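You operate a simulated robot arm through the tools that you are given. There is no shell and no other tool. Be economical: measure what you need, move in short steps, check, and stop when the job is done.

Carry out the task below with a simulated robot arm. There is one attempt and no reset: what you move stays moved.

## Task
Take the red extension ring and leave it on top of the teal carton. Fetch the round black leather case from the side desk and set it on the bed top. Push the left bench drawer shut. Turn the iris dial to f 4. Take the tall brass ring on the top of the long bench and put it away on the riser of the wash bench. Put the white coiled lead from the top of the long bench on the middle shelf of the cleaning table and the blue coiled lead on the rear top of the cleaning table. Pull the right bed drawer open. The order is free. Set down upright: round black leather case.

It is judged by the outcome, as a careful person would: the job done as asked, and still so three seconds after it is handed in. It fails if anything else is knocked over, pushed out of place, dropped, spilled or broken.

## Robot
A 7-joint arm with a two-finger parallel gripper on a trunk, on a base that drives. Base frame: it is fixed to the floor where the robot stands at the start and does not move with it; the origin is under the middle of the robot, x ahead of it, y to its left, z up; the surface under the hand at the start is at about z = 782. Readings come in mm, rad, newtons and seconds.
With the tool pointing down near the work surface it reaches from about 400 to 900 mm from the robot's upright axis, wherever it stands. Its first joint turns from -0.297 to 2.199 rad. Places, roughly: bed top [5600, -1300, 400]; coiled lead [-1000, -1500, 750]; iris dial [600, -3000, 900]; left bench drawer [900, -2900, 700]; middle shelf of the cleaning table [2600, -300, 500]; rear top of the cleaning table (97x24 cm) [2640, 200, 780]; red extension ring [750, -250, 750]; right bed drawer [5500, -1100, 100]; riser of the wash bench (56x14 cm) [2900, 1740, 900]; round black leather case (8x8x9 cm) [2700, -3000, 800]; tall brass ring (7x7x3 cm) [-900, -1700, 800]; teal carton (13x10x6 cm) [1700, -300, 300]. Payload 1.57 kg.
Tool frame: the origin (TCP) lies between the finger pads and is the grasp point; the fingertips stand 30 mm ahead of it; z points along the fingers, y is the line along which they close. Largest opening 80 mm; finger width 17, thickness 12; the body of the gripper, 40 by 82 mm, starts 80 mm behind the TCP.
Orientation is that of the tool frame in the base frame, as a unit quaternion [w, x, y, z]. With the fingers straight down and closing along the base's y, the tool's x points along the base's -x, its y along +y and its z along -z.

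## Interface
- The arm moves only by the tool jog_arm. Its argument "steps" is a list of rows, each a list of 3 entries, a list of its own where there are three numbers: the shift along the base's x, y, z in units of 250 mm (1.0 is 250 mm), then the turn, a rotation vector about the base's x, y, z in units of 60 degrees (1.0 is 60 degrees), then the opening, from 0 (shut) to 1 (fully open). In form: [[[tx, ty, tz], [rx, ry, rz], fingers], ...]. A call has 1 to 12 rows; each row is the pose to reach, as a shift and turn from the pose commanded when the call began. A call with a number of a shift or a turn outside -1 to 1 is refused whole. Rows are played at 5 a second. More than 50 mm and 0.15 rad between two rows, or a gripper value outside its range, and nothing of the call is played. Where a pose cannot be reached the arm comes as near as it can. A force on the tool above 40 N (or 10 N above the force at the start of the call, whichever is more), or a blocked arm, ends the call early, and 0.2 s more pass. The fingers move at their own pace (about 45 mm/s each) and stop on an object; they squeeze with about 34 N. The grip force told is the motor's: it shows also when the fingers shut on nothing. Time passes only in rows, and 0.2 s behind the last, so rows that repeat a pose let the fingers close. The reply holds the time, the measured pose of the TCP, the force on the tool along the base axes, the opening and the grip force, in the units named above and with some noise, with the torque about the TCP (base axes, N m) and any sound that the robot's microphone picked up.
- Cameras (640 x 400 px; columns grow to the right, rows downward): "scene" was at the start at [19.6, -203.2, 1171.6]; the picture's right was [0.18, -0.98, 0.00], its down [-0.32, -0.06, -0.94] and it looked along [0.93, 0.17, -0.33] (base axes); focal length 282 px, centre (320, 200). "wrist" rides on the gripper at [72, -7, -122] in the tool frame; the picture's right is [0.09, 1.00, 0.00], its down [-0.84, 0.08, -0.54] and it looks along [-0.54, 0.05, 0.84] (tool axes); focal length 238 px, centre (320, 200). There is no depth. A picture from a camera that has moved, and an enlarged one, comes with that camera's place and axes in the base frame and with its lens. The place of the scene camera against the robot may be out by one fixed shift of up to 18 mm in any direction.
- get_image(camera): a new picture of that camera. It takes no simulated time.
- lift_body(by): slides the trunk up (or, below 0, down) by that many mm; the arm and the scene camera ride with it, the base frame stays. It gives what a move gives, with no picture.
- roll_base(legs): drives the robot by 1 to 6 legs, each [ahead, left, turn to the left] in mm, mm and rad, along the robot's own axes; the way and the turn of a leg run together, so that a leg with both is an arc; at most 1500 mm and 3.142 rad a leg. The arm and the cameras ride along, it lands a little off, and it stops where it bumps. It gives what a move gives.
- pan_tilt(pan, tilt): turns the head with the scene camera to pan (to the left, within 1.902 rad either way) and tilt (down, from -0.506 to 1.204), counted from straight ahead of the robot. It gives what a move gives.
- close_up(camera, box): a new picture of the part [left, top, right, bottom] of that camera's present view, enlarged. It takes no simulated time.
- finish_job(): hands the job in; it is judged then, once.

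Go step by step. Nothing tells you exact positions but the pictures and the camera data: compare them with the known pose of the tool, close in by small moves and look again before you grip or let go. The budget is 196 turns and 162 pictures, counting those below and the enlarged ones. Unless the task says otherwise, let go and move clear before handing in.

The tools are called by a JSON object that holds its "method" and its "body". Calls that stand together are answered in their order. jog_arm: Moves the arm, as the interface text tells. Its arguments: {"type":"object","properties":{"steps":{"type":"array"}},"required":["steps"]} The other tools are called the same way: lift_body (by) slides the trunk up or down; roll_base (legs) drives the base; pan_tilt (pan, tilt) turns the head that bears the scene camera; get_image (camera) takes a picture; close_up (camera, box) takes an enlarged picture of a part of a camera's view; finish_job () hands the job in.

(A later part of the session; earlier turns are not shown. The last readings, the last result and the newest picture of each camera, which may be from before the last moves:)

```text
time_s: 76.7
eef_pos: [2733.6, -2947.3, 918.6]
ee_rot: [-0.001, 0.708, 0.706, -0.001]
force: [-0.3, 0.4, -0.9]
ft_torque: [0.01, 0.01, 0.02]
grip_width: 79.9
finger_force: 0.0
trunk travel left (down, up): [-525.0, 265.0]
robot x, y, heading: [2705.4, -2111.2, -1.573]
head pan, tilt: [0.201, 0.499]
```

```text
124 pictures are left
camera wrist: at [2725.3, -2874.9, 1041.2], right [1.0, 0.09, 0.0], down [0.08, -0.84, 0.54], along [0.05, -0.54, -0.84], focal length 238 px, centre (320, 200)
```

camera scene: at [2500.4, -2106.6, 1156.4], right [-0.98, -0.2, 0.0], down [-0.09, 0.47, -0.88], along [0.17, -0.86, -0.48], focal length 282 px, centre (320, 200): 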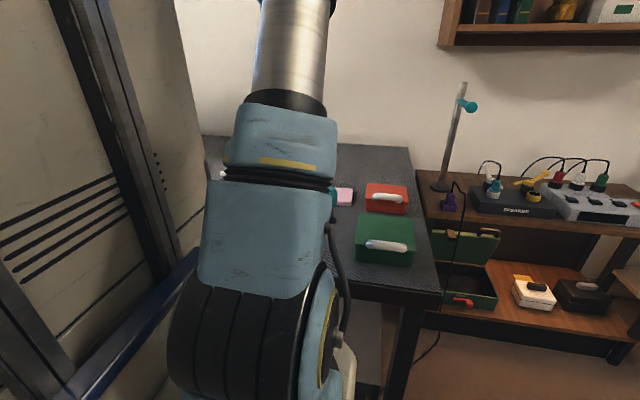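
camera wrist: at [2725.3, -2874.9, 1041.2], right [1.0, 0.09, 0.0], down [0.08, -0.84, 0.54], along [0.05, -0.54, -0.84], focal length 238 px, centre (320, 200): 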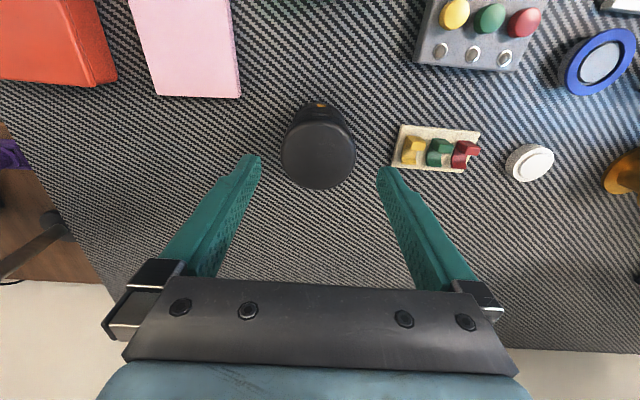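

Top centre ≈ (2731, -2957, 833). Measure the diameter closely.

{"method": "close_up", "body": {"camera": "wrist", "box": [240, 80, 400, 210]}}

```text
3.08 times, centred on (320, 145) of wrist
camera zoom: at [2725.3, -2874.9, 1041.2], right [1.0, 0.09, 0.0], down [0.08, -0.84, 0.54], along [0.05, -0.54, -0.84], focal length 733 px, centre (320, 369)
```

zoom: 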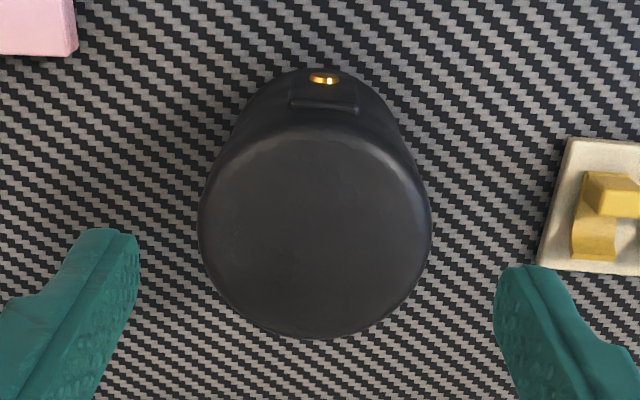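

Nearly centred in x; nudge y by -9 and descend a little to re-measure.

{"method": "jog_arm", "body": {"steps": [[[-0.004, -0.036, -0.08], [0, 0, 0], 1], [[-0.004, -0.036, -0.16], [0, 0, 0], 1], [[-0.004, -0.036, -0.16], [0, 0, 0], 1]]}}

{"method": "close_up", "body": {"camera": "wrist", "box": [240, 80, 400, 210]}}

```text
time_s: 77.5
eef_pos: [2730.9, -2954.9, 878.2]
ee_rot: [0.0, 0.707, 0.707, -0.001]
force: [0.6, 0.4, -0.6]
ft_torque: [0.0, -0.01, 0.0]
grip_width: 80.3
finger_force: 0.1
trunk travel left (down, up): [-525.0, 265.0]
robot x, y, heading: [2703.0, -2107.4, -1.572]
head pan, tilt: [0.201, 0.499]
```

```text
3.08 times, centred on (320, 145) of wrist
camera zoom: at [2724.4, -2883.4, 1000.7], right [1.0, 0.09, 0.0], down [0.08, -0.84, 0.54], along [0.05, -0.54, -0.84], focal length 733 px, centre (320, 369)
```

zoom: 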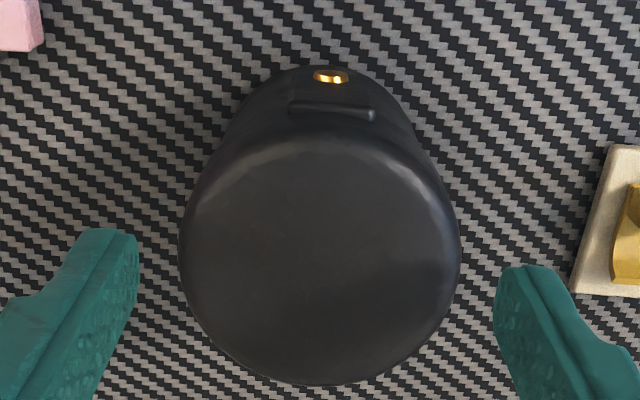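

Diameter 70 mm, centre (2731, -2958), top 832. Descend around it and grip.

{"method": "jog_arm", "body": {"steps": [[[0.002, -0.012, -0.1], [0, 0, 0], 1], [[0.002, -0.012, -0.2], [0, 0, 0], 1], [[0.002, -0.012, -0.3], [0, 0, 0], 1], [[0.002, -0.012, -0.3], [0, 0, 0], 0.6], [[0.002, -0.012, -0.3], [0, 0, 0], 0.6], [[0.002, -0.012, -0.3], [0, 0, 0], 0.6]]}}

{"method": "get_image", "body": {"camera": "wrist"}}

```text
time_s: 78.9
eef_pos: [2731.7, -2956.0, 802.7]
ee_rot: [-0.001, 0.707, 0.707, -0.001]
force: [-0.3, 0.7, -0.5]
ft_torque: [0.05, -0.02, 0.01]
grip_width: 72.3
finger_force: 34.4
trunk travel left (down, up): [-525.0, 265.0]
robot x, y, heading: [2701.3, -2110.1, -1.579]
head pan, tilt: [0.201, 0.499]
```

```text
121 pictures are left
camera wrist: at [2724.6, -2885.5, 925.3], right [1.0, 0.09, 0.0], down [0.08, -0.84, 0.54], along [0.05, -0.54, -0.84], focal length 238 px, centre (320, 200)
```

wrist: 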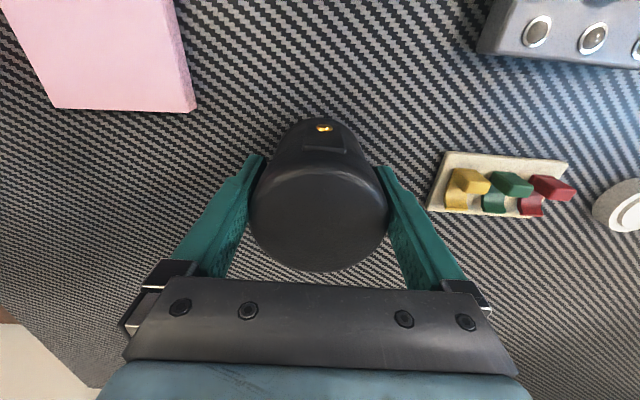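

Gripped at 72 mm. Lift and retract.

{"method": "jog_arm", "body": {"steps": [[[0, 0, 0.08], [0, 0, 0], 0.6], [[0, 0, 0.25], [0, 0, 0], 0.6], [[0, 0, 0.44], [0, 0, 0], 0.6], [[0, 0, 0.62], [0, 0, 0], 0.6], [[0, 0, 0.8], [0, 0, 0], 0.6], [[0, 0.14, 0.9], [0, 0, 0], 0.6], [[0, 0.32, 0.95], [0, 0, 0], 0.6], [[0, 0.5, 0.95], [0, 0, 0], 0.6], [[0, 0.68, 0.95], [0, 0, 0], 0.6], [[0, 0.84, 0.95], [0, 0, 0], 0.6], [[0, 1.0, 0.95], [0, 0, 0], 0.6]]}}

{"method": "jog_arm", "body": {"steps": [[[0, 0.18, 0], [0, 0, 0], 0.6], [[0, 0.36, 0], [0, 0, 0], 0.6], [[0, 0.5, 0], [0, 0, 0], 0.6], [[0, 0.5, 0], [0, 0, 0], 0.6]]}}

{"method": "roll_base", "body": {"legs": [[-600, 0, 0], [0, 0, 1.57]]}}

{"method": "pan_tilt", "body": {"pan": 0.0, "tilt": 0.3}}

{"method": "get_image", "body": {"camera": "scene"}}

{"method": "get_image", "body": {"camera": "wrist"}}

```text
time_s: 81.3
eef_pos: [2733.7, -2708.7, 1041.1]
ee_rot: [-0.001, 0.707, 0.707, 0.0]
force: [-0.2, -0.9, -1.8]
ft_torque: [0.1, 0.03, 0.02]
grip_width: 72.4
finger_force: 33.7
trunk travel left (down, up): [-525.0, 265.0]
robot x, y, heading: [2704.9, -2105.6, -1.568]
head pan, tilt: [0.201, 0.499]
```

```text
time_s: 82.3
eef_pos: [2734.4, -2584.4, 1040.1]
ee_rot: [-0.001, 0.708, 0.706, 0.0]
force: [0.6, -0.5, -1.8]
ft_torque: [0.04, -0.01, 0.01]
grip_width: 72.6
finger_force: 33.9
trunk travel left (down, up): [-525.0, 265.0]
robot x, y, heading: [2705.5, -2111.3, -1.563]
head pan, tilt: [0.201, 0.499]
```

```text
time_s: 89.6
eef_pos: [3178.1, -1455.6, 1039.8]
ee_rot: [0.0, -0.005, 1.0, 0.0]
force: [-0.1, -0.8, -2.2]
ft_torque: [-0.04, 0.0, 0.03]
grip_width: 72.5
finger_force: 33.4
trunk travel left (down, up): [-525.0, 265.0]
robot x, y, heading: [2700.1, -1489.7, 0.014]
head pan, tilt: [0.201, 0.499]
```

```text
time_s: 90.3
eef_pos: [3178.5, -1455.7, 1040.1]
ee_rot: [0.0, -0.005, 1.0, -0.001]
force: [1.0, 0.9, -1.0]
ft_torque: [0.0, 0.03, 0.0]
grip_width: 72.5
finger_force: 34.0
trunk travel left (down, up): [-525.0, 265.0]
robot x, y, heading: [2700.2, -1490.4, 0.008]
head pan, tilt: [0.0, 0.3]
```

```text
120 pictures are left
camera scene: at [2725.4, -1710.2, 1174.7], right [0.01, -1.0, 0.0], down [-0.3, 0.0, -0.96], along [0.95, 0.01, -0.3], focal length 282 px, centre (320, 200)
```

scene: 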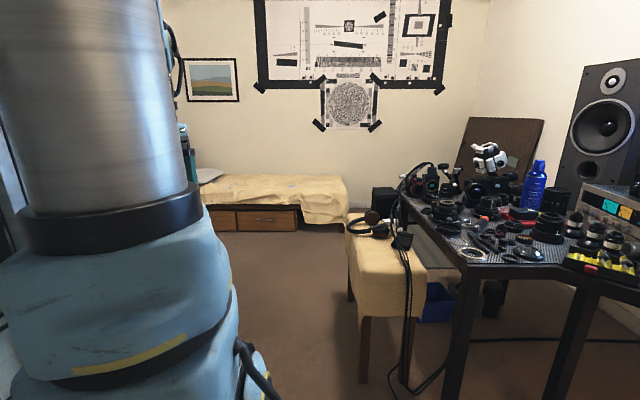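

```text
119 pictures are left
camera wrist: at [3105.4, -1463.2, 1163.6], right [-0.1, 0.99, 0.0], down [0.84, 0.09, 0.54], along [0.54, 0.05, -0.84], focal length 238 px, centre (320, 200)
```

wrist: 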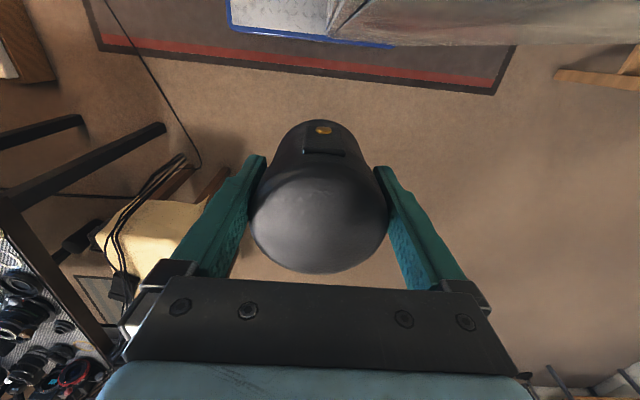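

The bed is ahead about x≈5350, a cloth stool to the right. Drive slightly left and forward.

{"method": "roll_base", "body": {"legs": [[0, 230, -0.008], [1450, 0, 0]]}}

{"method": "get_image", "body": {"camera": "scene"}}

{"method": "get_image", "body": {"camera": "wrist"}}

```text
time_s: 98.9
eef_pos: [4630.2, -1200.7, 1041.1]
ee_rot: [0.0, -0.011, 1.0, 0.0]
force: [0.2, 1.1, -1.7]
ft_torque: [0.01, 0.0, 0.0]
grip_width: 72.5
finger_force: 34.3
trunk travel left (down, up): [-525.0, 265.0]
robot x, y, heading: [4155.1, -1240.0, 0.024]
head pan, tilt: [0.0, 0.3]
```

```text
118 pictures are left
camera scene: at [4181.1, -1460.3, 1174.8], right [0.02, -1.0, 0.0], down [-0.3, -0.01, -0.96], along [0.95, 0.02, -0.3], focal length 282 px, centre (320, 200)
```

scene: 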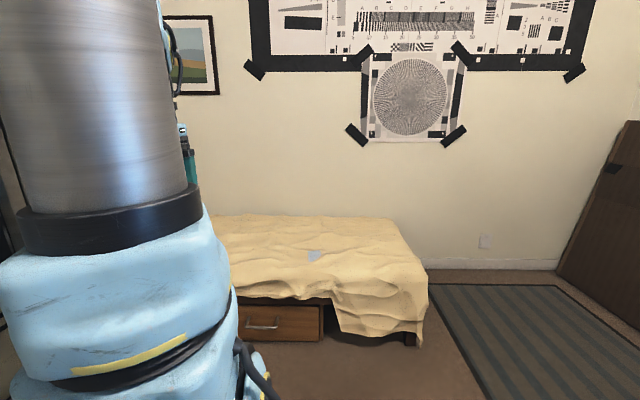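

```text
117 pictures are left
camera wrist: at [4557.3, -1207.7, 1163.6], right [-0.12, 0.99, 0.0], down [0.83, 0.1, 0.54], along [0.54, 0.06, -0.84], focal length 238 px, centre (320, 200)
```

wrist: 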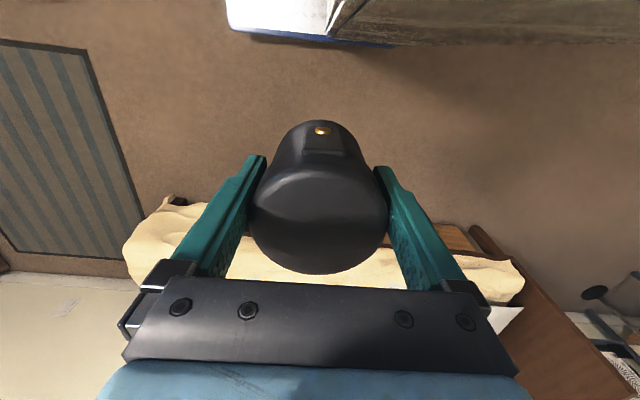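

Drive closer to the bed, correcting heading.

{"method": "roll_base", "body": {"legs": [[560, 0, -0.024]]}}

{"method": "pan_tilt", "body": {"pan": 0.1, "tilt": 0.6}}

{"method": "get_image", "body": {"camera": "scene"}}

{"method": "get_image", "body": {"camera": "wrist"}}

```text
time_s: 102.1
eef_pos: [5188.9, -1196.5, 1040.1]
ee_rot: [0.0, -0.005, 1.0, -0.001]
force: [0.1, -0.5, -2.3]
ft_torque: [0.01, 0.01, -0.01]
grip_width: 72.3
finger_force: 33.9
trunk travel left (down, up): [-525.0, 265.0]
robot x, y, heading: [4714.4, -1232.0, 0.012]
head pan, tilt: [0.0, 0.3]
```

```text
time_s: 102.9
eef_pos: [5187.7, -1197.5, 1040.4]
ee_rot: [0.0, -0.005, 1.0, -0.001]
force: [0.1, 0.2, -2.1]
ft_torque: [0.02, 0.05, -0.02]
grip_width: 72.2
finger_force: 33.6
trunk travel left (down, up): [-525.0, 265.0]
robot x, y, heading: [4712.5, -1231.3, 0.009]
head pan, tilt: [0.099, 0.6]
```

```text
116 pictures are left
camera scene: at [4730.5, -1442.5, 1147.4], right [0.11, -0.99, 0.0], down [-0.56, -0.06, -0.83], along [0.82, 0.09, -0.56], focal length 282 px, centre (320, 200)
```

scene: 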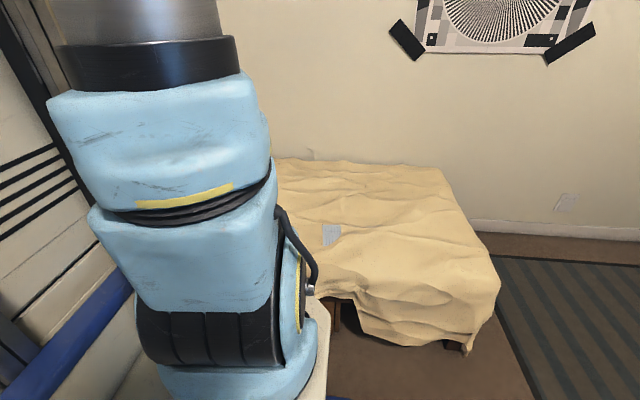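

```text
115 pictures are left
camera wrist: at [5115.7, -1203.8, 1163.6], right [-0.1, 0.99, 0.0], down [0.84, 0.09, 0.54], along [0.54, 0.05, -0.84], focal length 238 px, centre (320, 200)
```

wrist: 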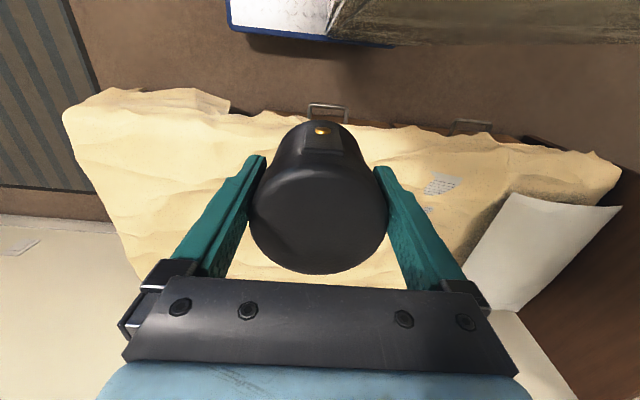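

Bed front edge at x≈5325; right drawer handle near (5330, -1150). I'll go 80 mm closer, extend the arm to about (5500, -1200) and lower the trunk.

{"method": "roll_base", "body": {"legs": [[80, 0, -0.01]]}}

{"method": "jog_arm", "body": {"steps": [[[0.18, 0, 0], [0, 0, 0], 0.6], [[0.36, 0, 0], [0, 0, 0], 0.6], [[0.54, 0, 0], [0, 0, 0], 0.6], [[0.72, 0, 0], [0, 0, 0], 0.6], [[0.9, 0, 0], [0, 0, 0], 0.6], [[0.96, 0, 0], [0, 0, 0], 0.6]]}}

{"method": "lift_body", "body": {"by": -350}}

{"method": "get_image", "body": {"camera": "wrist"}}

{"method": "get_image", "body": {"camera": "scene"}}

```text
time_s: 103.9
eef_pos: [5266.7, -1200.7, 1040.2]
ee_rot: [0.001, 0.0, 1.0, -0.001]
force: [-0.3, 0.0, -1.0]
ft_torque: [0.0, 0.01, -0.02]
grip_width: 72.2
finger_force: 33.8
trunk travel left (down, up): [-525.0, 265.0]
robot x, y, heading: [4787.3, -1230.5, -0.002]
head pan, tilt: [0.099, 0.6]
```

```text
time_s: 105.3
eef_pos: [5505.5, -1200.6, 1039.8]
ee_rot: [0.0, -0.001, 1.0, -0.002]
force: [-0.3, 0.0, -1.2]
ft_torque: [0.0, 0.0, -0.02]
grip_width: 72.2
finger_force: 33.8
trunk travel left (down, up): [-525.0, 265.0]
robot x, y, heading: [4789.9, -1233.5, 0.002]
head pan, tilt: [0.099, 0.6]
```

```text
time_s: 108.8
eef_pos: [5505.0, -1200.0, 690.3]
ee_rot: [0.0, 0.0, 1.0, -0.001]
force: [-0.2, -0.4, -1.3]
ft_torque: [0.07, -0.01, -0.01]
grip_width: 72.1
finger_force: 34.6
trunk travel left (down, up): [-175.0, 615.0]
robot x, y, heading: [4789.2, -1228.0, -0.0]
head pan, tilt: [0.099, 0.6]
```

```text
114 pictures are left
camera wrist: at [5433.2, -1206.5, 812.9], right [-0.09, 1.0, 0.0], down [0.84, 0.08, 0.54], along [0.54, 0.05, -0.84], focal length 238 px, centre (320, 200)
```

wrist: 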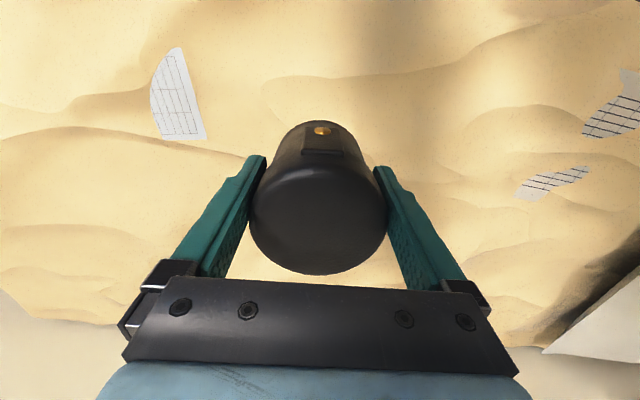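

```text
113 pictures are left
camera scene: at [4805.9, -1442.3, 797.3], right [0.1, -1.0, 0.0], down [-0.56, -0.06, -0.83], along [0.82, 0.08, -0.56], focal length 282 px, centre (320, 200)
```

scene: 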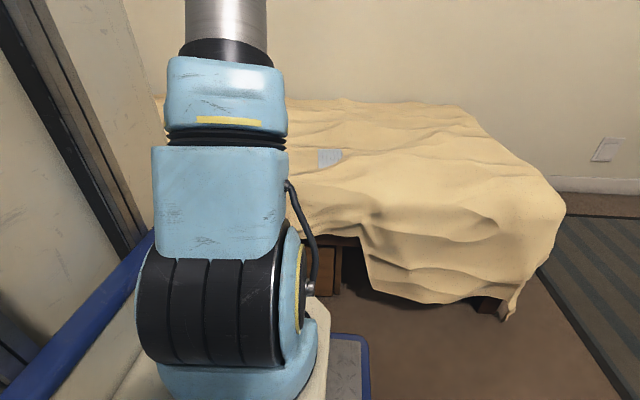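

Lower by arm in steps until contact with the bed.

{"method": "jog_arm", "body": {"steps": [[[0, 0, -0.15], [0, 0, 0], 0.6], [[0, 0, -0.3], [0, 0, 0], 0.6], [[0, 0, -0.45], [0, 0, 0], 0.6], [[0, 0, -0.6], [0, 0, 0], 0.6], [[0, 0, -0.6], [0, 0, 0], 0.6]]}}

{"method": "get_image", "body": {"camera": "wrist"}}

```text
time_s: 110.0
eef_pos: [5504.7, -1198.6, 540.5]
ee_rot: [0.0, -0.001, 1.0, -0.001]
force: [-0.5, 0.2, -1.4]
ft_torque: [0.01, -0.02, 0.0]
grip_width: 72.0
finger_force: 33.6
trunk travel left (down, up): [-175.0, 615.0]
robot x, y, heading: [4791.6, -1231.5, -0.001]
head pan, tilt: [0.099, 0.6]
```

```text
112 pictures are left
camera wrist: at [5431.4, -1205.4, 662.7], right [-0.09, 1.0, 0.0], down [0.84, 0.08, 0.54], along [0.54, 0.05, -0.84], focal length 238 px, centre (320, 200)
```

wrist: 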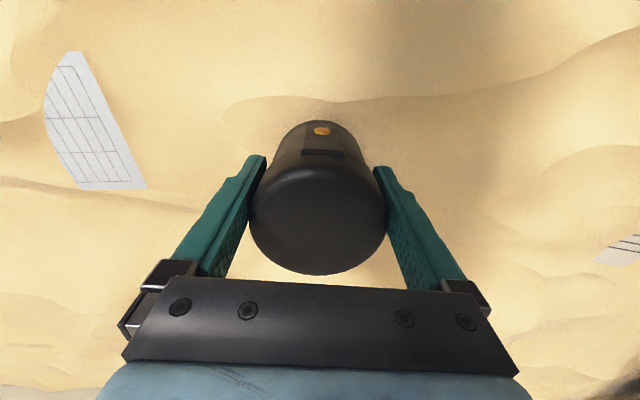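

{"method": "jog_arm", "body": {"steps": [[[0, 0, -0.1], [0, 0, 0], 0.6], [[0, 0, -0.16], [0, 0, 0], 0.6], [[0, 0, -0.2], [0, 0, 0], 0.6], [[0, 0, -0.24], [0, 0, 0], 0.6], [[0, 0, -0.28], [0, 0, 0], 0.6], [[0, 0, -0.32], [0, 0, 0], 0.6], [[0, 0, -0.36], [0, 0, 0], 0.6], [[0, 0, -0.4], [0, 0, 0], 0.6], [[0, 0, -0.44], [0, 0, 0], 0.6]]}}

{"method": "get_image", "body": {"camera": "wrist"}}

```text
time_s: 110.5
eef_pos: [5505.9, -1200.4, 510.8]
ee_rot: [0.004, 0.001, 1.0, 0.0]
force: [-5.3, -2.0, 15.8]
ft_torque: [-0.01, -0.06, 0.0]
grip_width: 72.1
finger_force: 34.0
trunk travel left (down, up): [-175.0, 615.0]
robot x, y, heading: [4791.2, -1234.4, -0.004]
head pan, tilt: [0.099, 0.6]
stopped in row 2: the force on the tool passed its limit at 47 N (the readings are from after the stop); the commanded pose is now the measured one
```

```text
111 pictures are left
camera wrist: at [5432.2, -1206.6, 633.0], right [-0.09, 1.0, 0.0], down [0.83, 0.08, 0.55], along [0.55, 0.05, -0.84], focal length 238 px, centre (320, 200)
```

wrist: 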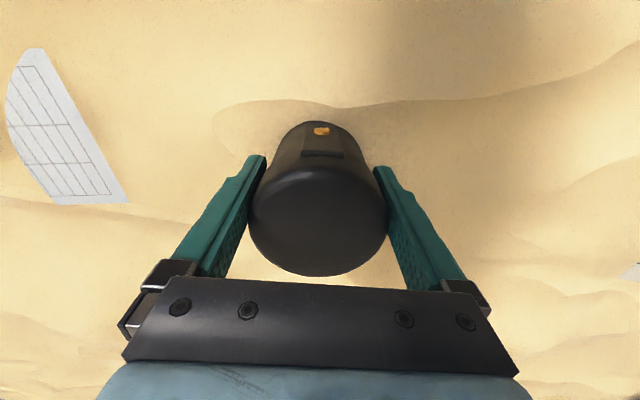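

Contact on the bed at surface z≈451. Relieve pressure and open slowly.

{"method": "jog_arm", "body": {"steps": [[[0, 0, 0.004], [0, 0, 0], 0.6], [[0, 0, 0.004], [0, 0, 0], 0.92], [[0, 0, 0.004], [0, 0, 0], 1], [[0, 0, 0.004], [0, 0, 0], 1], [[0, 0, 0.004], [0, 0, 0], 1]]}}

{"method": "get_image", "body": {"camera": "wrist"}}

```text
time_s: 111.7
eef_pos: [5506.1, -1200.3, 509.2]
ee_rot: [0.002, 0.001, 1.0, -0.001]
force: [0.9, 0.3, 0.1]
ft_torque: [0.03, -0.01, 0.0]
grip_width: 80.1
finger_force: 0.1
trunk travel left (down, up): [-175.0, 615.0]
robot x, y, heading: [4791.6, -1233.5, -0.002]
head pan, tilt: [0.099, 0.6]
```

```text
110 pictures are left
camera wrist: at [5432.2, -1206.4, 632.2], right [-0.09, 1.0, 0.0], down [0.83, 0.08, 0.55], along [0.54, 0.05, -0.84], focal length 238 px, centre (320, 200)
```

wrist: 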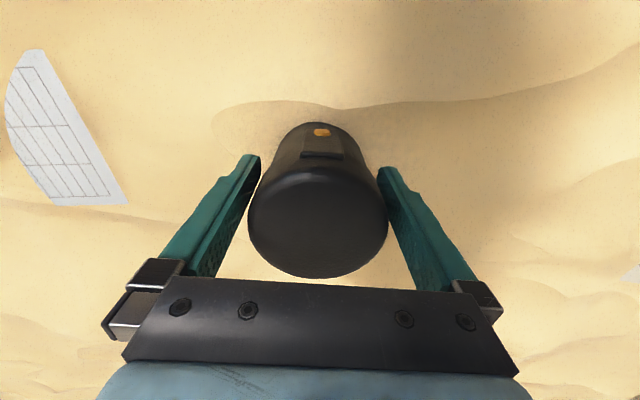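

The case stands upright. Rise clear, then back off to look at the drawer.

{"method": "jog_arm", "body": {"steps": [[[0, 0, 0.16], [0, 0, 0], 1], [[0, 0, 0.34], [0, 0, 0], 1], [[0, 0, 0.52], [0, 0, 0], 1], [[0, 0, 0.7], [0, 0, 0], 1], [[0, 0, 0.8], [0, 0, 0], 1]]}}

{"method": "roll_base", "body": {"legs": [[-550, 0, 0]]}}

{"method": "get_image", "body": {"camera": "wrist"}}

{"method": "get_image", "body": {"camera": "scene"}}

```text
time_s: 112.9
eef_pos: [5505.6, -1199.0, 709.8]
ee_rot: [0.002, 0.0, 1.0, -0.001]
force: [0.6, 0.1, -1.2]
ft_torque: [0.0, 0.0, 0.02]
grip_width: 79.9
finger_force: 0.1
trunk travel left (down, up): [-175.0, 615.0]
robot x, y, heading: [4787.6, -1231.2, -0.005]
head pan, tilt: [0.099, 0.6]
```

```text
time_s: 116.1
eef_pos: [4957.3, -1204.1, 709.1]
ee_rot: [0.002, 0.006, 1.0, -0.001]
force: [-0.3, 0.7, -0.1]
ft_torque: [0.0, 0.0, -0.02]
grip_width: 80.1
finger_force: 0.1
trunk travel left (down, up): [-175.0, 615.0]
robot x, y, heading: [4237.2, -1225.8, -0.016]
head pan, tilt: [0.099, 0.6]
```

```text
109 pictures are left
camera wrist: at [4883.6, -1210.0, 832.1], right [-0.08, 1.0, 0.0], down [0.84, 0.07, 0.55], along [0.54, 0.04, -0.84], focal length 238 px, centre (320, 200)
```

wrist: 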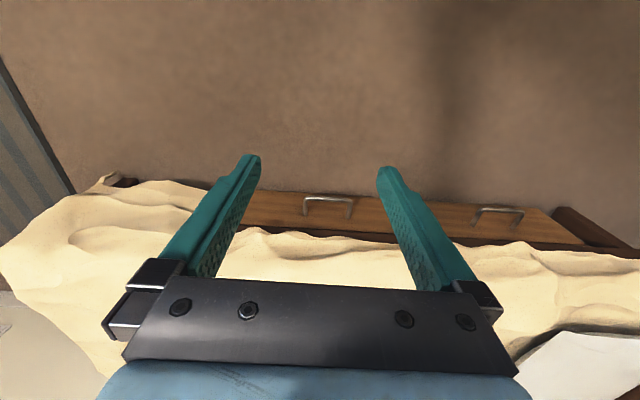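

```text
108 pictures are left
camera scene: at [4252.6, -1438.3, 797.3], right [0.09, -1.0, 0.0], down [-0.56, -0.05, -0.83], along [0.82, 0.07, -0.56], focal length 282 px, centre (320, 200)
```

scene: 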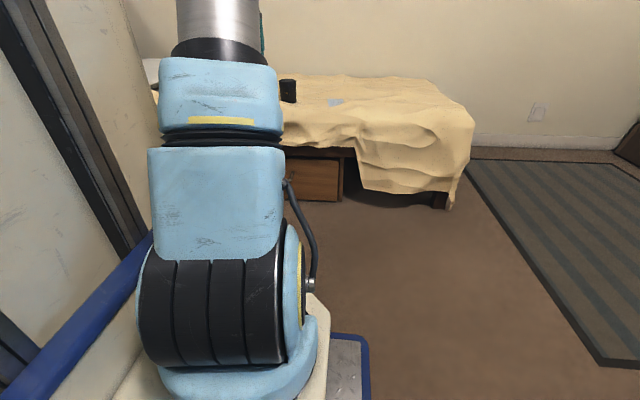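

Case visible standing. Handle bar estimated at (5308, -1152, 148). Zoom on the handle.

{"method": "close_up", "body": {"camera": "wrist", "box": [240, 160, 400, 260]}}

{"method": "close_up", "body": {"camera": "scene", "box": [260, 60, 420, 220]}}

```text
4.00 times, centred on (320, 210) of wrist
camera zoom: at [4883.6, -1210.0, 832.1], right [-0.08, 1.0, 0.0], down [0.84, 0.07, 0.55], along [0.54, 0.04, -0.84], focal length 953 px, centre (320, 160)
```

zoom: 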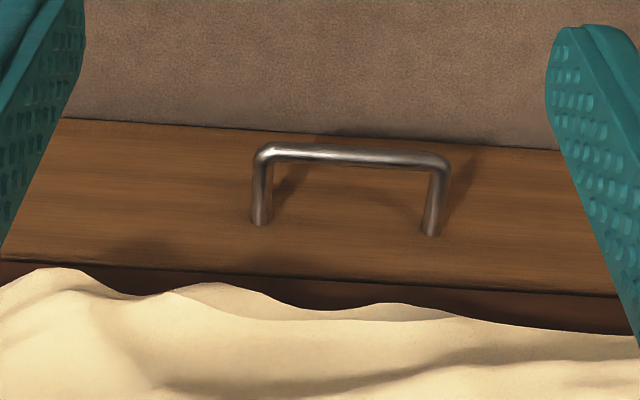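

```text
2.50 times, centred on (340, 140) of scene
camera zoom: at [4252.6, -1438.3, 797.3], right [0.09, -1.0, 0.0], down [-0.56, -0.05, -0.83], along [0.82, 0.07, -0.56], focal length 706 px, centre (270, 350)
```

zoom: 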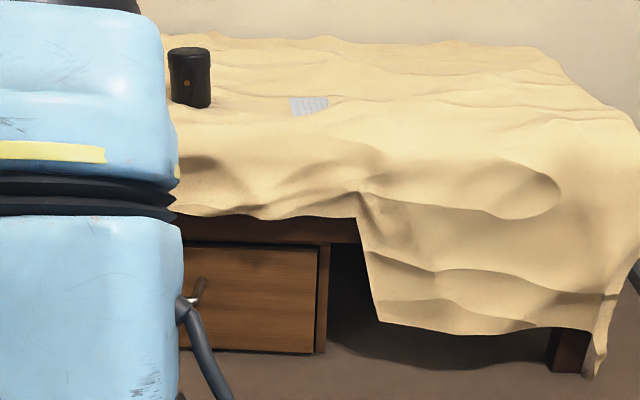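

The case is upright. For the handle I'll use a near-horizontal tool with fingers closing vertically on the bar. First lower the trunk and pitch the tool forward.

{"method": "lift_body", "body": {"by": -170}}

{"method": "jog_arm", "body": {"steps": [[[0, 0, 0], [0, -0.14, 0], 1], [[0, 0, -0.04], [0, -0.28, 0], 1], [[-0.05, 0, -0.08], [0, -0.42, 0], 1], [[-0.1, 0, -0.12], [0, -0.56, 0], 1], [[-0.15, 0, -0.16], [0, -0.7, 0], 1], [[-0.2, 0, -0.2], [0, -0.84, 0], 1], [[-0.2, 0, -0.2], [0, -0.98, 0], 1], [[-0.2, 0, -0.2], [0, -0.98, 0], 1]]}}

{"method": "get_image", "body": {"camera": "wrist"}}

```text
time_s: 118.0
eef_pos: [4956.4, -1203.8, 540.6]
ee_rot: [0.003, 0.008, 1.0, 0.0]
force: [0.1, -0.3, 0.2]
ft_torque: [0.01, 0.02, -0.01]
grip_width: 80.2
finger_force: 0.0
trunk travel left (down, up): [-5.0, 785.0]
robot x, y, heading: [4244.8, -1224.5, -0.016]
head pan, tilt: [0.099, 0.6]
```

```text
time_s: 119.8
eef_pos: [4906.4, -1204.7, 489.3]
ee_rot: [0.493, 0.006, 0.87, 0.003]
force: [0.7, -0.1, 0.3]
ft_torque: [-0.01, 0.0, -0.02]
grip_width: 80.1
finger_force: 0.1
trunk travel left (down, up): [-5.0, 785.0]
robot x, y, heading: [4242.9, -1229.1, -0.017]
head pan, tilt: [0.099, 0.6]
```

```text
105 pictures are left
camera wrist: at [4763.7, -1209.5, 491.1], right [-0.04, 1.0, -0.07], down [-0.03, 0.07, 1.0], along [1.0, 0.04, 0.03], focal length 238 px, centre (320, 200)
```

wrist: 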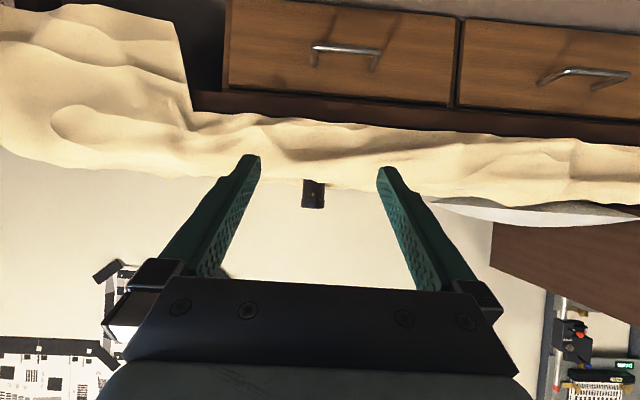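

Clear frontal view: bar at ≈(5318, -1151, 152), tool points 31° below horizontal. Now roll 90° about the tool axis so the fingers close vertically.

{"method": "jog_arm", "body": {"steps": [[[0, 0, 0], [0.12, 0, -0.072], 1], [[0, 0, 0], [0.24, 0, -0.144], 1], [[0, 0, 0], [0.36, 0, -0.216], 1], [[0, 0, 0], [0.48, 0, -0.288], 1], [[0, 0, 0], [0.6, 0, -0.36], 1], [[0, 0, 0], [0.72, 0, -0.432], 1], [[0, 0, 0], [0.84, 0, -0.504], 1], [[0, 0, 0], [0.84, 0, -0.504], 1]]}}

{"method": "jog_arm", "body": {"steps": [[[0, 0, -0.1], [0.12, 0, -0.072], 1], [[0, 0, -0.25], [0.24, 0, -0.144], 1], [[0, 0, -0.4], [0.36, 0, -0.216], 1], [[0, 0, -0.55], [0.45, 0, -0.27], 1], [[0, 0, -0.7], [0.45, 0, -0.27], 1], [[0, 0, -0.85], [0.45, 0, -0.27], 1], [[0, 0, -0.85], [0.45, 0, -0.27], 1]]}}

{"method": "get_image", "body": {"camera": "wrist"}}

{"method": "get_image", "body": {"camera": "scene"}}

```text
time_s: 121.6
eef_pos: [4907.4, -1206.1, 491.1]
ee_rot: [0.427, 0.434, 0.755, 0.244]
force: [-0.2, -0.4, 0.1]
ft_torque: [0.01, -0.04, 0.04]
grip_width: 79.8
finger_force: 0.1
trunk travel left (down, up): [-5.0, 785.0]
robot x, y, heading: [4243.0, -1231.7, -0.009]
head pan, tilt: [0.099, 0.6]
```

```text
time_s: 123.2
eef_pos: [4906.3, -1203.7, 278.3]
ee_rot: [0.344, 0.621, 0.609, 0.353]
force: [0.8, -0.4, 0.6]
ft_torque: [0.01, 0.0, -0.01]
grip_width: 80.1
finger_force: 0.0
trunk travel left (down, up): [-5.0, 785.0]
robot x, y, heading: [4240.0, -1227.2, -0.013]
head pan, tilt: [0.099, 0.6]
```

```text
104 pictures are left
camera wrist: at [4797.6, -1132.2, 338.3], right [0.51, 0.07, 0.85], down [-0.43, -0.84, 0.33], along [0.74, -0.54, -0.4], focal length 238 px, centre (320, 200)
```

wrist: 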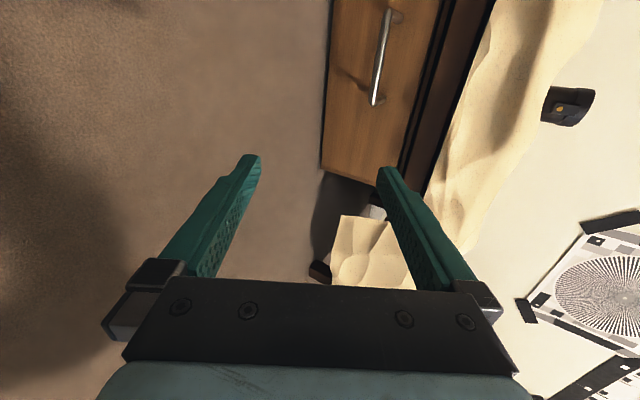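

```text
103 pictures are left
camera scene: at [4252.6, -1438.3, 627.3], right [0.09, -1.0, 0.0], down [-0.56, -0.05, -0.83], along [0.82, 0.07, -0.56], focal length 282 px, centre (320, 200)
```

scene: 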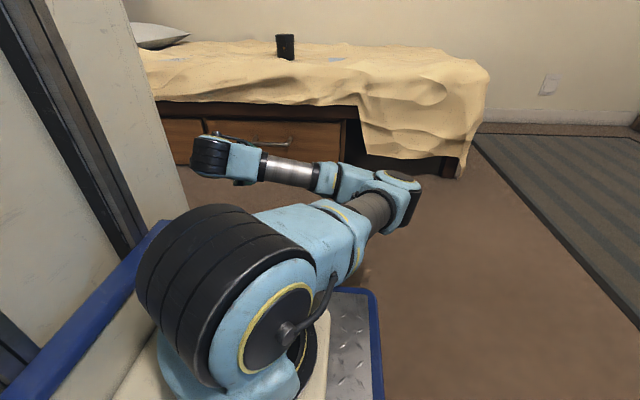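

Bar estimated at (5320, -1143, 158). Align y/z by arm, then drive forward to 70 mm short of it.

{"method": "jog_arm", "body": {"steps": [[[0, 0.08, -0.16], [0, 0, 0], 1], [[0, 0.16, -0.32], [0, 0, 0], 1], [[0, 0.24, -0.48], [0, 0, 0], 1], [[0, 0.24, -0.48], [0, 0, 0], 1]]}}

{"method": "roll_base", "body": {"legs": [[340, 0, 0.013]]}}

{"method": "get_image", "body": {"camera": "wrist"}}

{"method": "get_image", "body": {"camera": "scene"}}

```text
time_s: 124.2
eef_pos: [4940.1, -1160.8, 221.3]
ee_rot: [0.328, 0.622, 0.628, 0.334]
force: [0.4, -0.3, -0.7]
ft_torque: [0.05, 0.0, 0.01]
grip_width: 80.2
finger_force: 0.0
out of reach, approached as far as the arm can: row 1, 2, 3, 4
trunk travel left (down, up): [-5.0, 785.0]
robot x, y, heading: [4237.2, -1224.8, -0.008]
head pan, tilt: [0.099, 0.6]
```

```text
time_s: 126.4
eef_pos: [5275.3, -1154.7, 222.8]
ee_rot: [0.326, 0.619, 0.632, 0.335]
force: [-1.3, -0.5, -0.4]
ft_torque: [0.01, -0.01, -0.02]
grip_width: 79.9
finger_force: 0.1
trunk travel left (down, up): [-5.0, 785.0]
robot x, y, heading: [4574.7, -1227.4, -0.005]
head pan, tilt: [0.099, 0.6]
```

```text
102 pictures are left
camera wrist: at [5167.8, -1085.4, 286.5], right [0.56, 0.1, 0.82], down [-0.38, -0.85, 0.37], along [0.73, -0.52, -0.43], focal length 238 px, centre (320, 200)
```

wrist: 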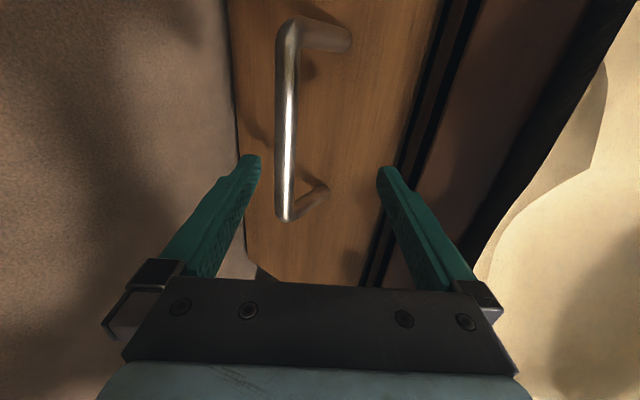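

```text
101 pictures are left
camera scene: at [4592.0, -1440.7, 627.3], right [0.1, -1.0, 0.0], down [-0.56, -0.06, -0.83], along [0.82, 0.08, -0.56], focal length 282 px, centre (320, 200)
```

scene: 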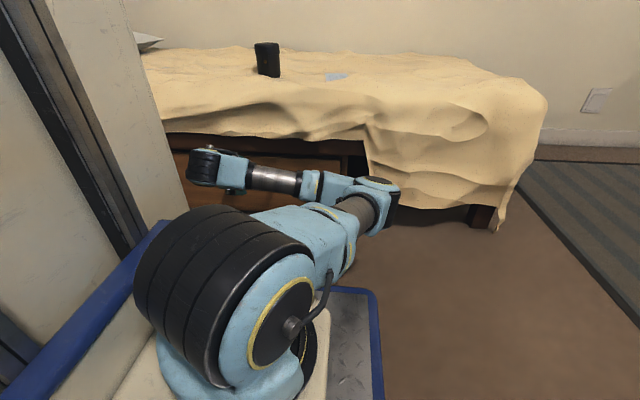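

The arm can't go lower at this pitch; steepen the tool by ~18° and use a smaller opening, then check.

{"method": "jog_arm", "body": {"steps": [[[-0.02, 0.02, 0], [0, 0.1, 0], 0.7], [[-0.04, 0.05, 0], [0, 0.2, 0], 0.7], [[-0.04, 0.06, 0], [0, 0.3, 0], 0.7], [[-0.04, 0.06, 0], [0, 0.3, 0], 0.7]]}}

{"method": "get_image", "body": {"camera": "wrist"}}

```text
time_s: 127.4
eef_pos: [5264.5, -1138.9, 221.7]
ee_rot: [0.222, 0.664, 0.674, 0.235]
force: [0.7, -0.3, -0.6]
ft_torque: [0.01, 0.04, -0.01]
grip_width: 56.3
finger_force: 0.1
trunk travel left (down, up): [-5.0, 785.0]
robot x, y, heading: [4575.5, -1231.2, 0.001]
head pan, tilt: [0.099, 0.6]
```

```text
100 pictures are left
camera wrist: at [5183.1, -1070.1, 315.8], right [0.79, 0.1, 0.61], down [-0.25, -0.85, 0.47], along [0.56, -0.52, -0.64], focal length 238 px, centre (320, 200)
```

wrist: 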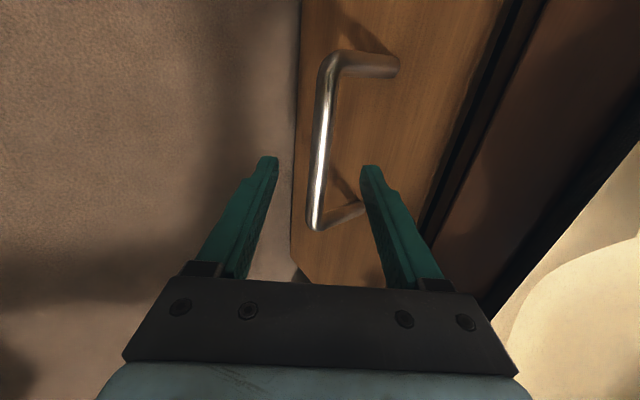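

The bar sits right between the fingers; advance 83 mm along the tool axis and close.

{"method": "jog_arm", "body": {"steps": [[[0.07, 0, -0.09], [0, 0, 0], 0.7], [[0.14, 0, -0.18], [0, 0, 0], 0.7], [[0.205, 0, -0.264], [0, 0, 0], 0.7], [[0.205, 0, -0.264], [0, 0, 0], 0.7]]}}

{"method": "get_image", "body": {"camera": "wrist"}}

```text
time_s: 128.4
eef_pos: [5315.5, -1139.3, 153.8]
ee_rot: [0.223, 0.663, 0.675, 0.235]
force: [0.4, -0.1, 0.6]
ft_torque: [0.0, -0.01, -0.02]
grip_width: 56.0
finger_force: 0.1
trunk travel left (down, up): [-5.0, 785.0]
robot x, y, heading: [4577.1, -1230.5, -0.003]
head pan, tilt: [0.099, 0.6]
```

```text
99 pictures are left
camera wrist: at [5233.7, -1069.7, 248.4], right [0.79, 0.1, 0.61], down [-0.25, -0.85, 0.47], along [0.57, -0.52, -0.64], focal length 238 px, centre (320, 200)
```

wrist: 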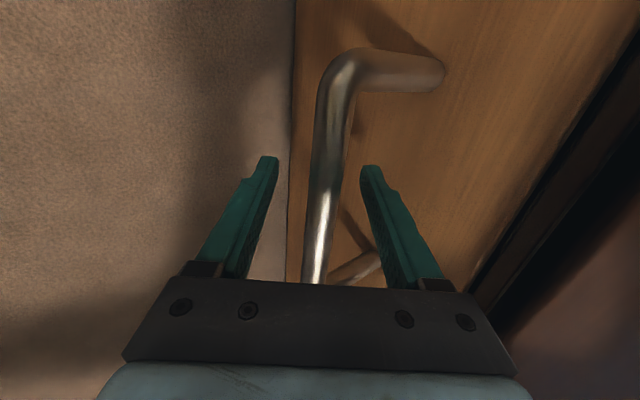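

Bar between the pads; close.

{"method": "jog_arm", "body": {"steps": [[[0, 0, 0], [0, 0, 0], 0.1], [[0, 0, 0], [0, 0, 0], 0.1], [[0, 0, 0], [0, 0, 0], 0.1], [[0, 0, 0], [0, 0, 0], 0.1]]}}

```text
time_s: 129.4
eef_pos: [5315.3, -1139.6, 156.0]
ee_rot: [0.222, 0.664, 0.674, 0.236]
force: [1.3, -1.1, 10.1]
ft_torque: [0.21, 0.06, -0.27]
grip_width: 18.0
finger_force: 29.2
trunk travel left (down, up): [-5.0, 785.0]
robot x, y, heading: [4576.3, -1230.5, -0.0]
head pan, tilt: [0.099, 0.6]
```

Gripped the bar. Pull with the arm first.

{"method": "jog_arm", "body": {"steps": [[[-0.06, 0, 0], [0, 0, 0], 0.1], [[-0.12, 0, 0], [0, 0, 0], 0.1], [[-0.18, 0, 0], [0, 0, 0], 0.1], [[-0.24, 0, 0], [0, 0, 0], 0.1]]}}

{"method": "get_image", "body": {"camera": "wrist"}}

```text
time_s: 130.4
eef_pos: [5256.0, -1138.3, 155.5]
ee_rot: [0.223, 0.664, 0.674, 0.235]
force: [1.0, -5.9, 8.8]
ft_torque: [0.27, 0.11, -0.15]
grip_width: 17.7
finger_force: 32.6
trunk travel left (down, up): [-5.0, 785.0]
robot x, y, heading: [4575.6, -1228.5, 0.003]
head pan, tilt: [0.099, 0.6]
```

```text
98 pictures are left
camera wrist: at [5174.2, -1069.7, 249.4], right [0.79, 0.1, 0.61], down [-0.25, -0.85, 0.47], along [0.56, -0.52, -0.64], focal length 238 px, centre (320, 200)
```

wrist: 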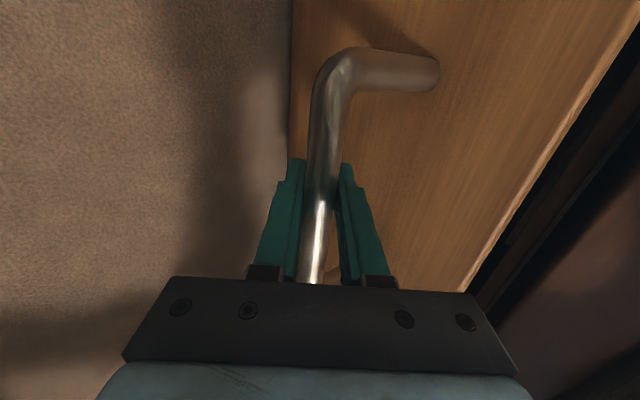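

The drawer is moving. Pull further by driving back.

{"method": "roll_base", "body": {"legs": [[-200, 0, 0]]}}

{"method": "get_image", "body": {"camera": "wrist"}}

{"method": "get_image", "body": {"camera": "scene"}}

```text
time_s: 132.0
eef_pos: [5056.4, -1136.9, 155.2]
ee_rot: [0.222, 0.662, 0.676, 0.235]
force: [0.4, -23.6, 4.6]
ft_torque: [0.44, -0.01, -0.25]
grip_width: 17.7
finger_force: 32.5
trunk travel left (down, up): [-5.0, 785.0]
robot x, y, heading: [4377.7, -1232.3, 0.005]
head pan, tilt: [0.099, 0.6]
```

```text
97 pictures are left
camera wrist: at [4973.6, -1067.4, 248.8], right [0.79, 0.11, 0.61], down [-0.25, -0.85, 0.47], along [0.57, -0.52, -0.64], focal length 238 px, centre (320, 200)
```

wrist: 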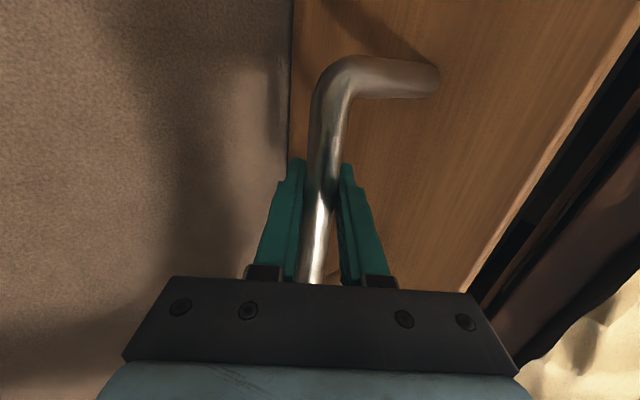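

```text
96 pictures are left
camera scene: at [4392.6, -1441.0, 627.2], right [0.1, -0.99, 0.0], down [-0.56, -0.06, -0.83], along [0.82, 0.08, -0.56], focal length 282 px, centre (320, 200)
```

scene: 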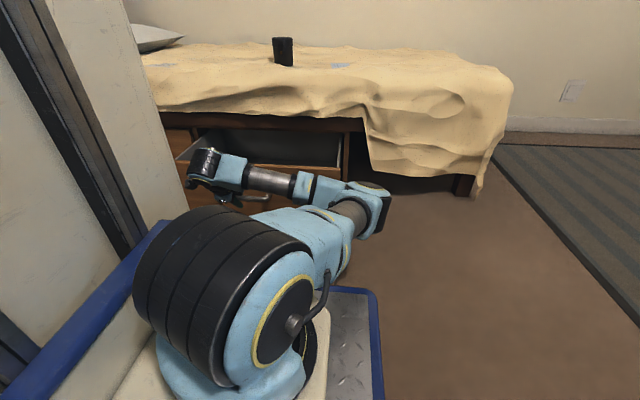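

Drawer is ~260 mm open; try a bit more by arm, easing sideways.

{"method": "jog_arm", "body": {"steps": [[[-0.06, -0.01, 0], [0, 0, 0], 0.1], [[-0.12, -0.015, 0], [0, 0, 0], 0.1], [[-0.18, -0.02, 0], [0, 0, 0], 0.1], [[-0.24, -0.02, 0], [0, 0, 0], 0.1]]}}

```text
time_s: 133.0
eef_pos: [5011.3, -1148.4, 176.1]
ee_rot: [0.254, 0.649, 0.674, 0.244]
force: [-1.1, 1.8, -11.7]
ft_torque: [0.29, 0.12, -0.03]
grip_width: 18.4
finger_force: 13.3
trunk travel left (down, up): [-5.0, 785.0]
robot x, y, heading: [4375.5, -1227.1, 0.001]
head pan, tilt: [0.099, 0.6]
```

The hand is being lifted, so it's far enough. Release and withdraw along the tool axis.

{"method": "jog_arm", "body": {"steps": [[[0, 0, 0], [0, 0, 0], 0.7], [[0, 0, 0], [0, 0, 0], 0.7], [[0, 0, 0], [0, 0, 0], 0.7], [[-0.08, 0, 0.1], [0, 0, 0], 0.7], [[-0.18, 0, 0.22], [0, 0, 0], 0.7], [[-0.26, 0, 0.36], [0, 0, 0], 0.7], [[-0.3, 0, 0.5], [0, 0, 0], 0.7]]}}

{"method": "roll_base", "body": {"legs": [[-400, 0, 0]]}}

{"method": "get_image", "body": {"camera": "scene"}}

{"method": "get_image", "body": {"camera": "wrist"}}

```text
time_s: 134.6
eef_pos: [4986.8, -1167.8, 250.8]
ee_rot: [0.217, 0.658, 0.681, 0.239]
force: [-0.3, 0.2, 0.8]
ft_torque: [0.0, 0.02, 0.01]
grip_width: 56.0
finger_force: 0.0
out of reach, approached as far as the arm can: row 5, 6, 7
trunk travel left (down, up): [-5.0, 785.0]
robot x, y, heading: [4377.0, -1230.1, 0.006]
head pan, tilt: [0.099, 0.6]
```

```text
time_s: 137.1
eef_pos: [4593.7, -1170.0, 251.3]
ee_rot: [0.219, 0.658, 0.68, 0.238]
force: [0.0, -1.2, -0.5]
ft_torque: [-0.02, -0.04, 0.03]
grip_width: 56.1
finger_force: 0.0
trunk travel left (down, up): [-5.0, 785.0]
robot x, y, heading: [3981.8, -1230.1, 0.007]
head pan, tilt: [0.099, 0.6]
```

```text
95 pictures are left
camera scene: at [3997.0, -1442.2, 627.3], right [0.1, -0.99, 0.0], down [-0.56, -0.06, -0.83], along [0.82, 0.08, -0.56], focal length 282 px, centre (320, 200)
```

scene: 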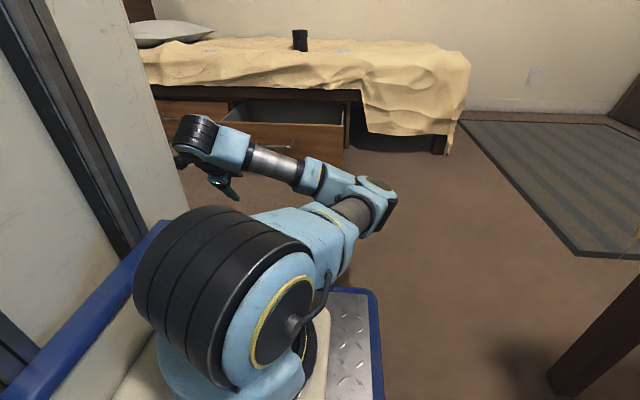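

```text
94 pictures are left
camera wrist: at [4509.3, -1102.4, 345.6], right [0.78, 0.11, 0.61], down [-0.24, -0.85, 0.46], along [0.57, -0.51, -0.64], focal length 238 px, centre (320, 200)
```

wrist: 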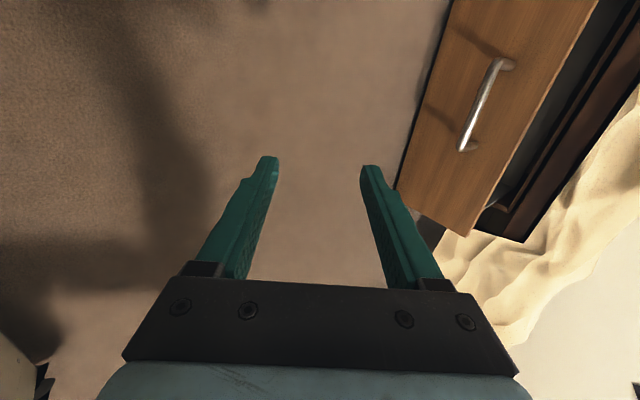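

Bed drawer is open. Raise the trunk and restore the tool to vertical.

{"method": "lift_body", "body": {"by": 400}}

{"method": "jog_arm", "body": {"steps": [[[0, 0, 0.05], [-0.0425, 0.039, 0.1175], 0.7], [[0, 0, 0.1], [-0.085, 0.078, 0.235], 0.7], [[0, 0, 0.15], [-0.1275, 0.1175, 0.3525], 0.7], [[0, 0, 0.2], [-0.17, 0.157, 0.47], 0.7], [[0, 0, 0.25], [-0.2125, 0.196, 0.5875], 0.7], [[0, 0, 0.3], [-0.255, 0.235, 0.705], 0.7], [[0, 0, 0.3], [-0.255, 0.235, 0.705], 0.7]]}}

{"method": "jog_arm", "body": {"steps": [[[0, 0, 0.05], [-0.0425, 0.039, 0.1175], 0.7], [[0, 0, 0.1], [-0.085, 0.078, 0.235], 0.7], [[-0.06, 0, 0.15], [-0.1275, 0.1175, 0.3525], 0.7], [[-0.12, 0, 0.2], [-0.17, 0.157, 0.47], 0.7], [[-0.18, 0, 0.25], [-0.2125, 0.196, 0.5875], 0.7], [[-0.24, 0, 0.3], [-0.255, 0.235, 0.705], 0.7], [[-0.24, 0, 0.3], [-0.255, 0.235, 0.705], 0.7]]}}

```text
time_s: 140.9
eef_pos: [4592.8, -1169.1, 650.5]
ee_rot: [0.219, 0.658, 0.68, 0.238]
force: [0.5, 0.4, 0.2]
ft_torque: [0.01, -0.01, -0.01]
grip_width: 56.1
finger_force: 0.0
trunk travel left (down, up): [-405.0, 385.0]
robot x, y, heading: [3979.3, -1229.6, 0.007]
head pan, tilt: [0.099, 0.6]
```

```text
time_s: 142.5
eef_pos: [4592.8, -1169.5, 726.7]
ee_rot: [0.119, 0.359, 0.917, 0.129]
force: [0.3, 0.3, 0.2]
ft_torque: [0.01, 0.04, 0.03]
grip_width: 56.1
finger_force: 0.0
trunk travel left (down, up): [-405.0, 385.0]
robot x, y, heading: [3984.6, -1232.0, 0.007]
head pan, tilt: [0.099, 0.6]
```

```text
time_s: 144.1
eef_pos: [4534.0, -1168.1, 800.0]
ee_rot: [0.0, 0.0, 1.0, 0.0]
force: [0.0, -0.4, -0.7]
ft_torque: [0.02, -0.02, 0.03]
grip_width: 56.2
finger_force: 0.1
trunk travel left (down, up): [-405.0, 385.0]
robot x, y, heading: [3981.8, -1231.9, 0.002]
head pan, tilt: [0.099, 0.6]
```

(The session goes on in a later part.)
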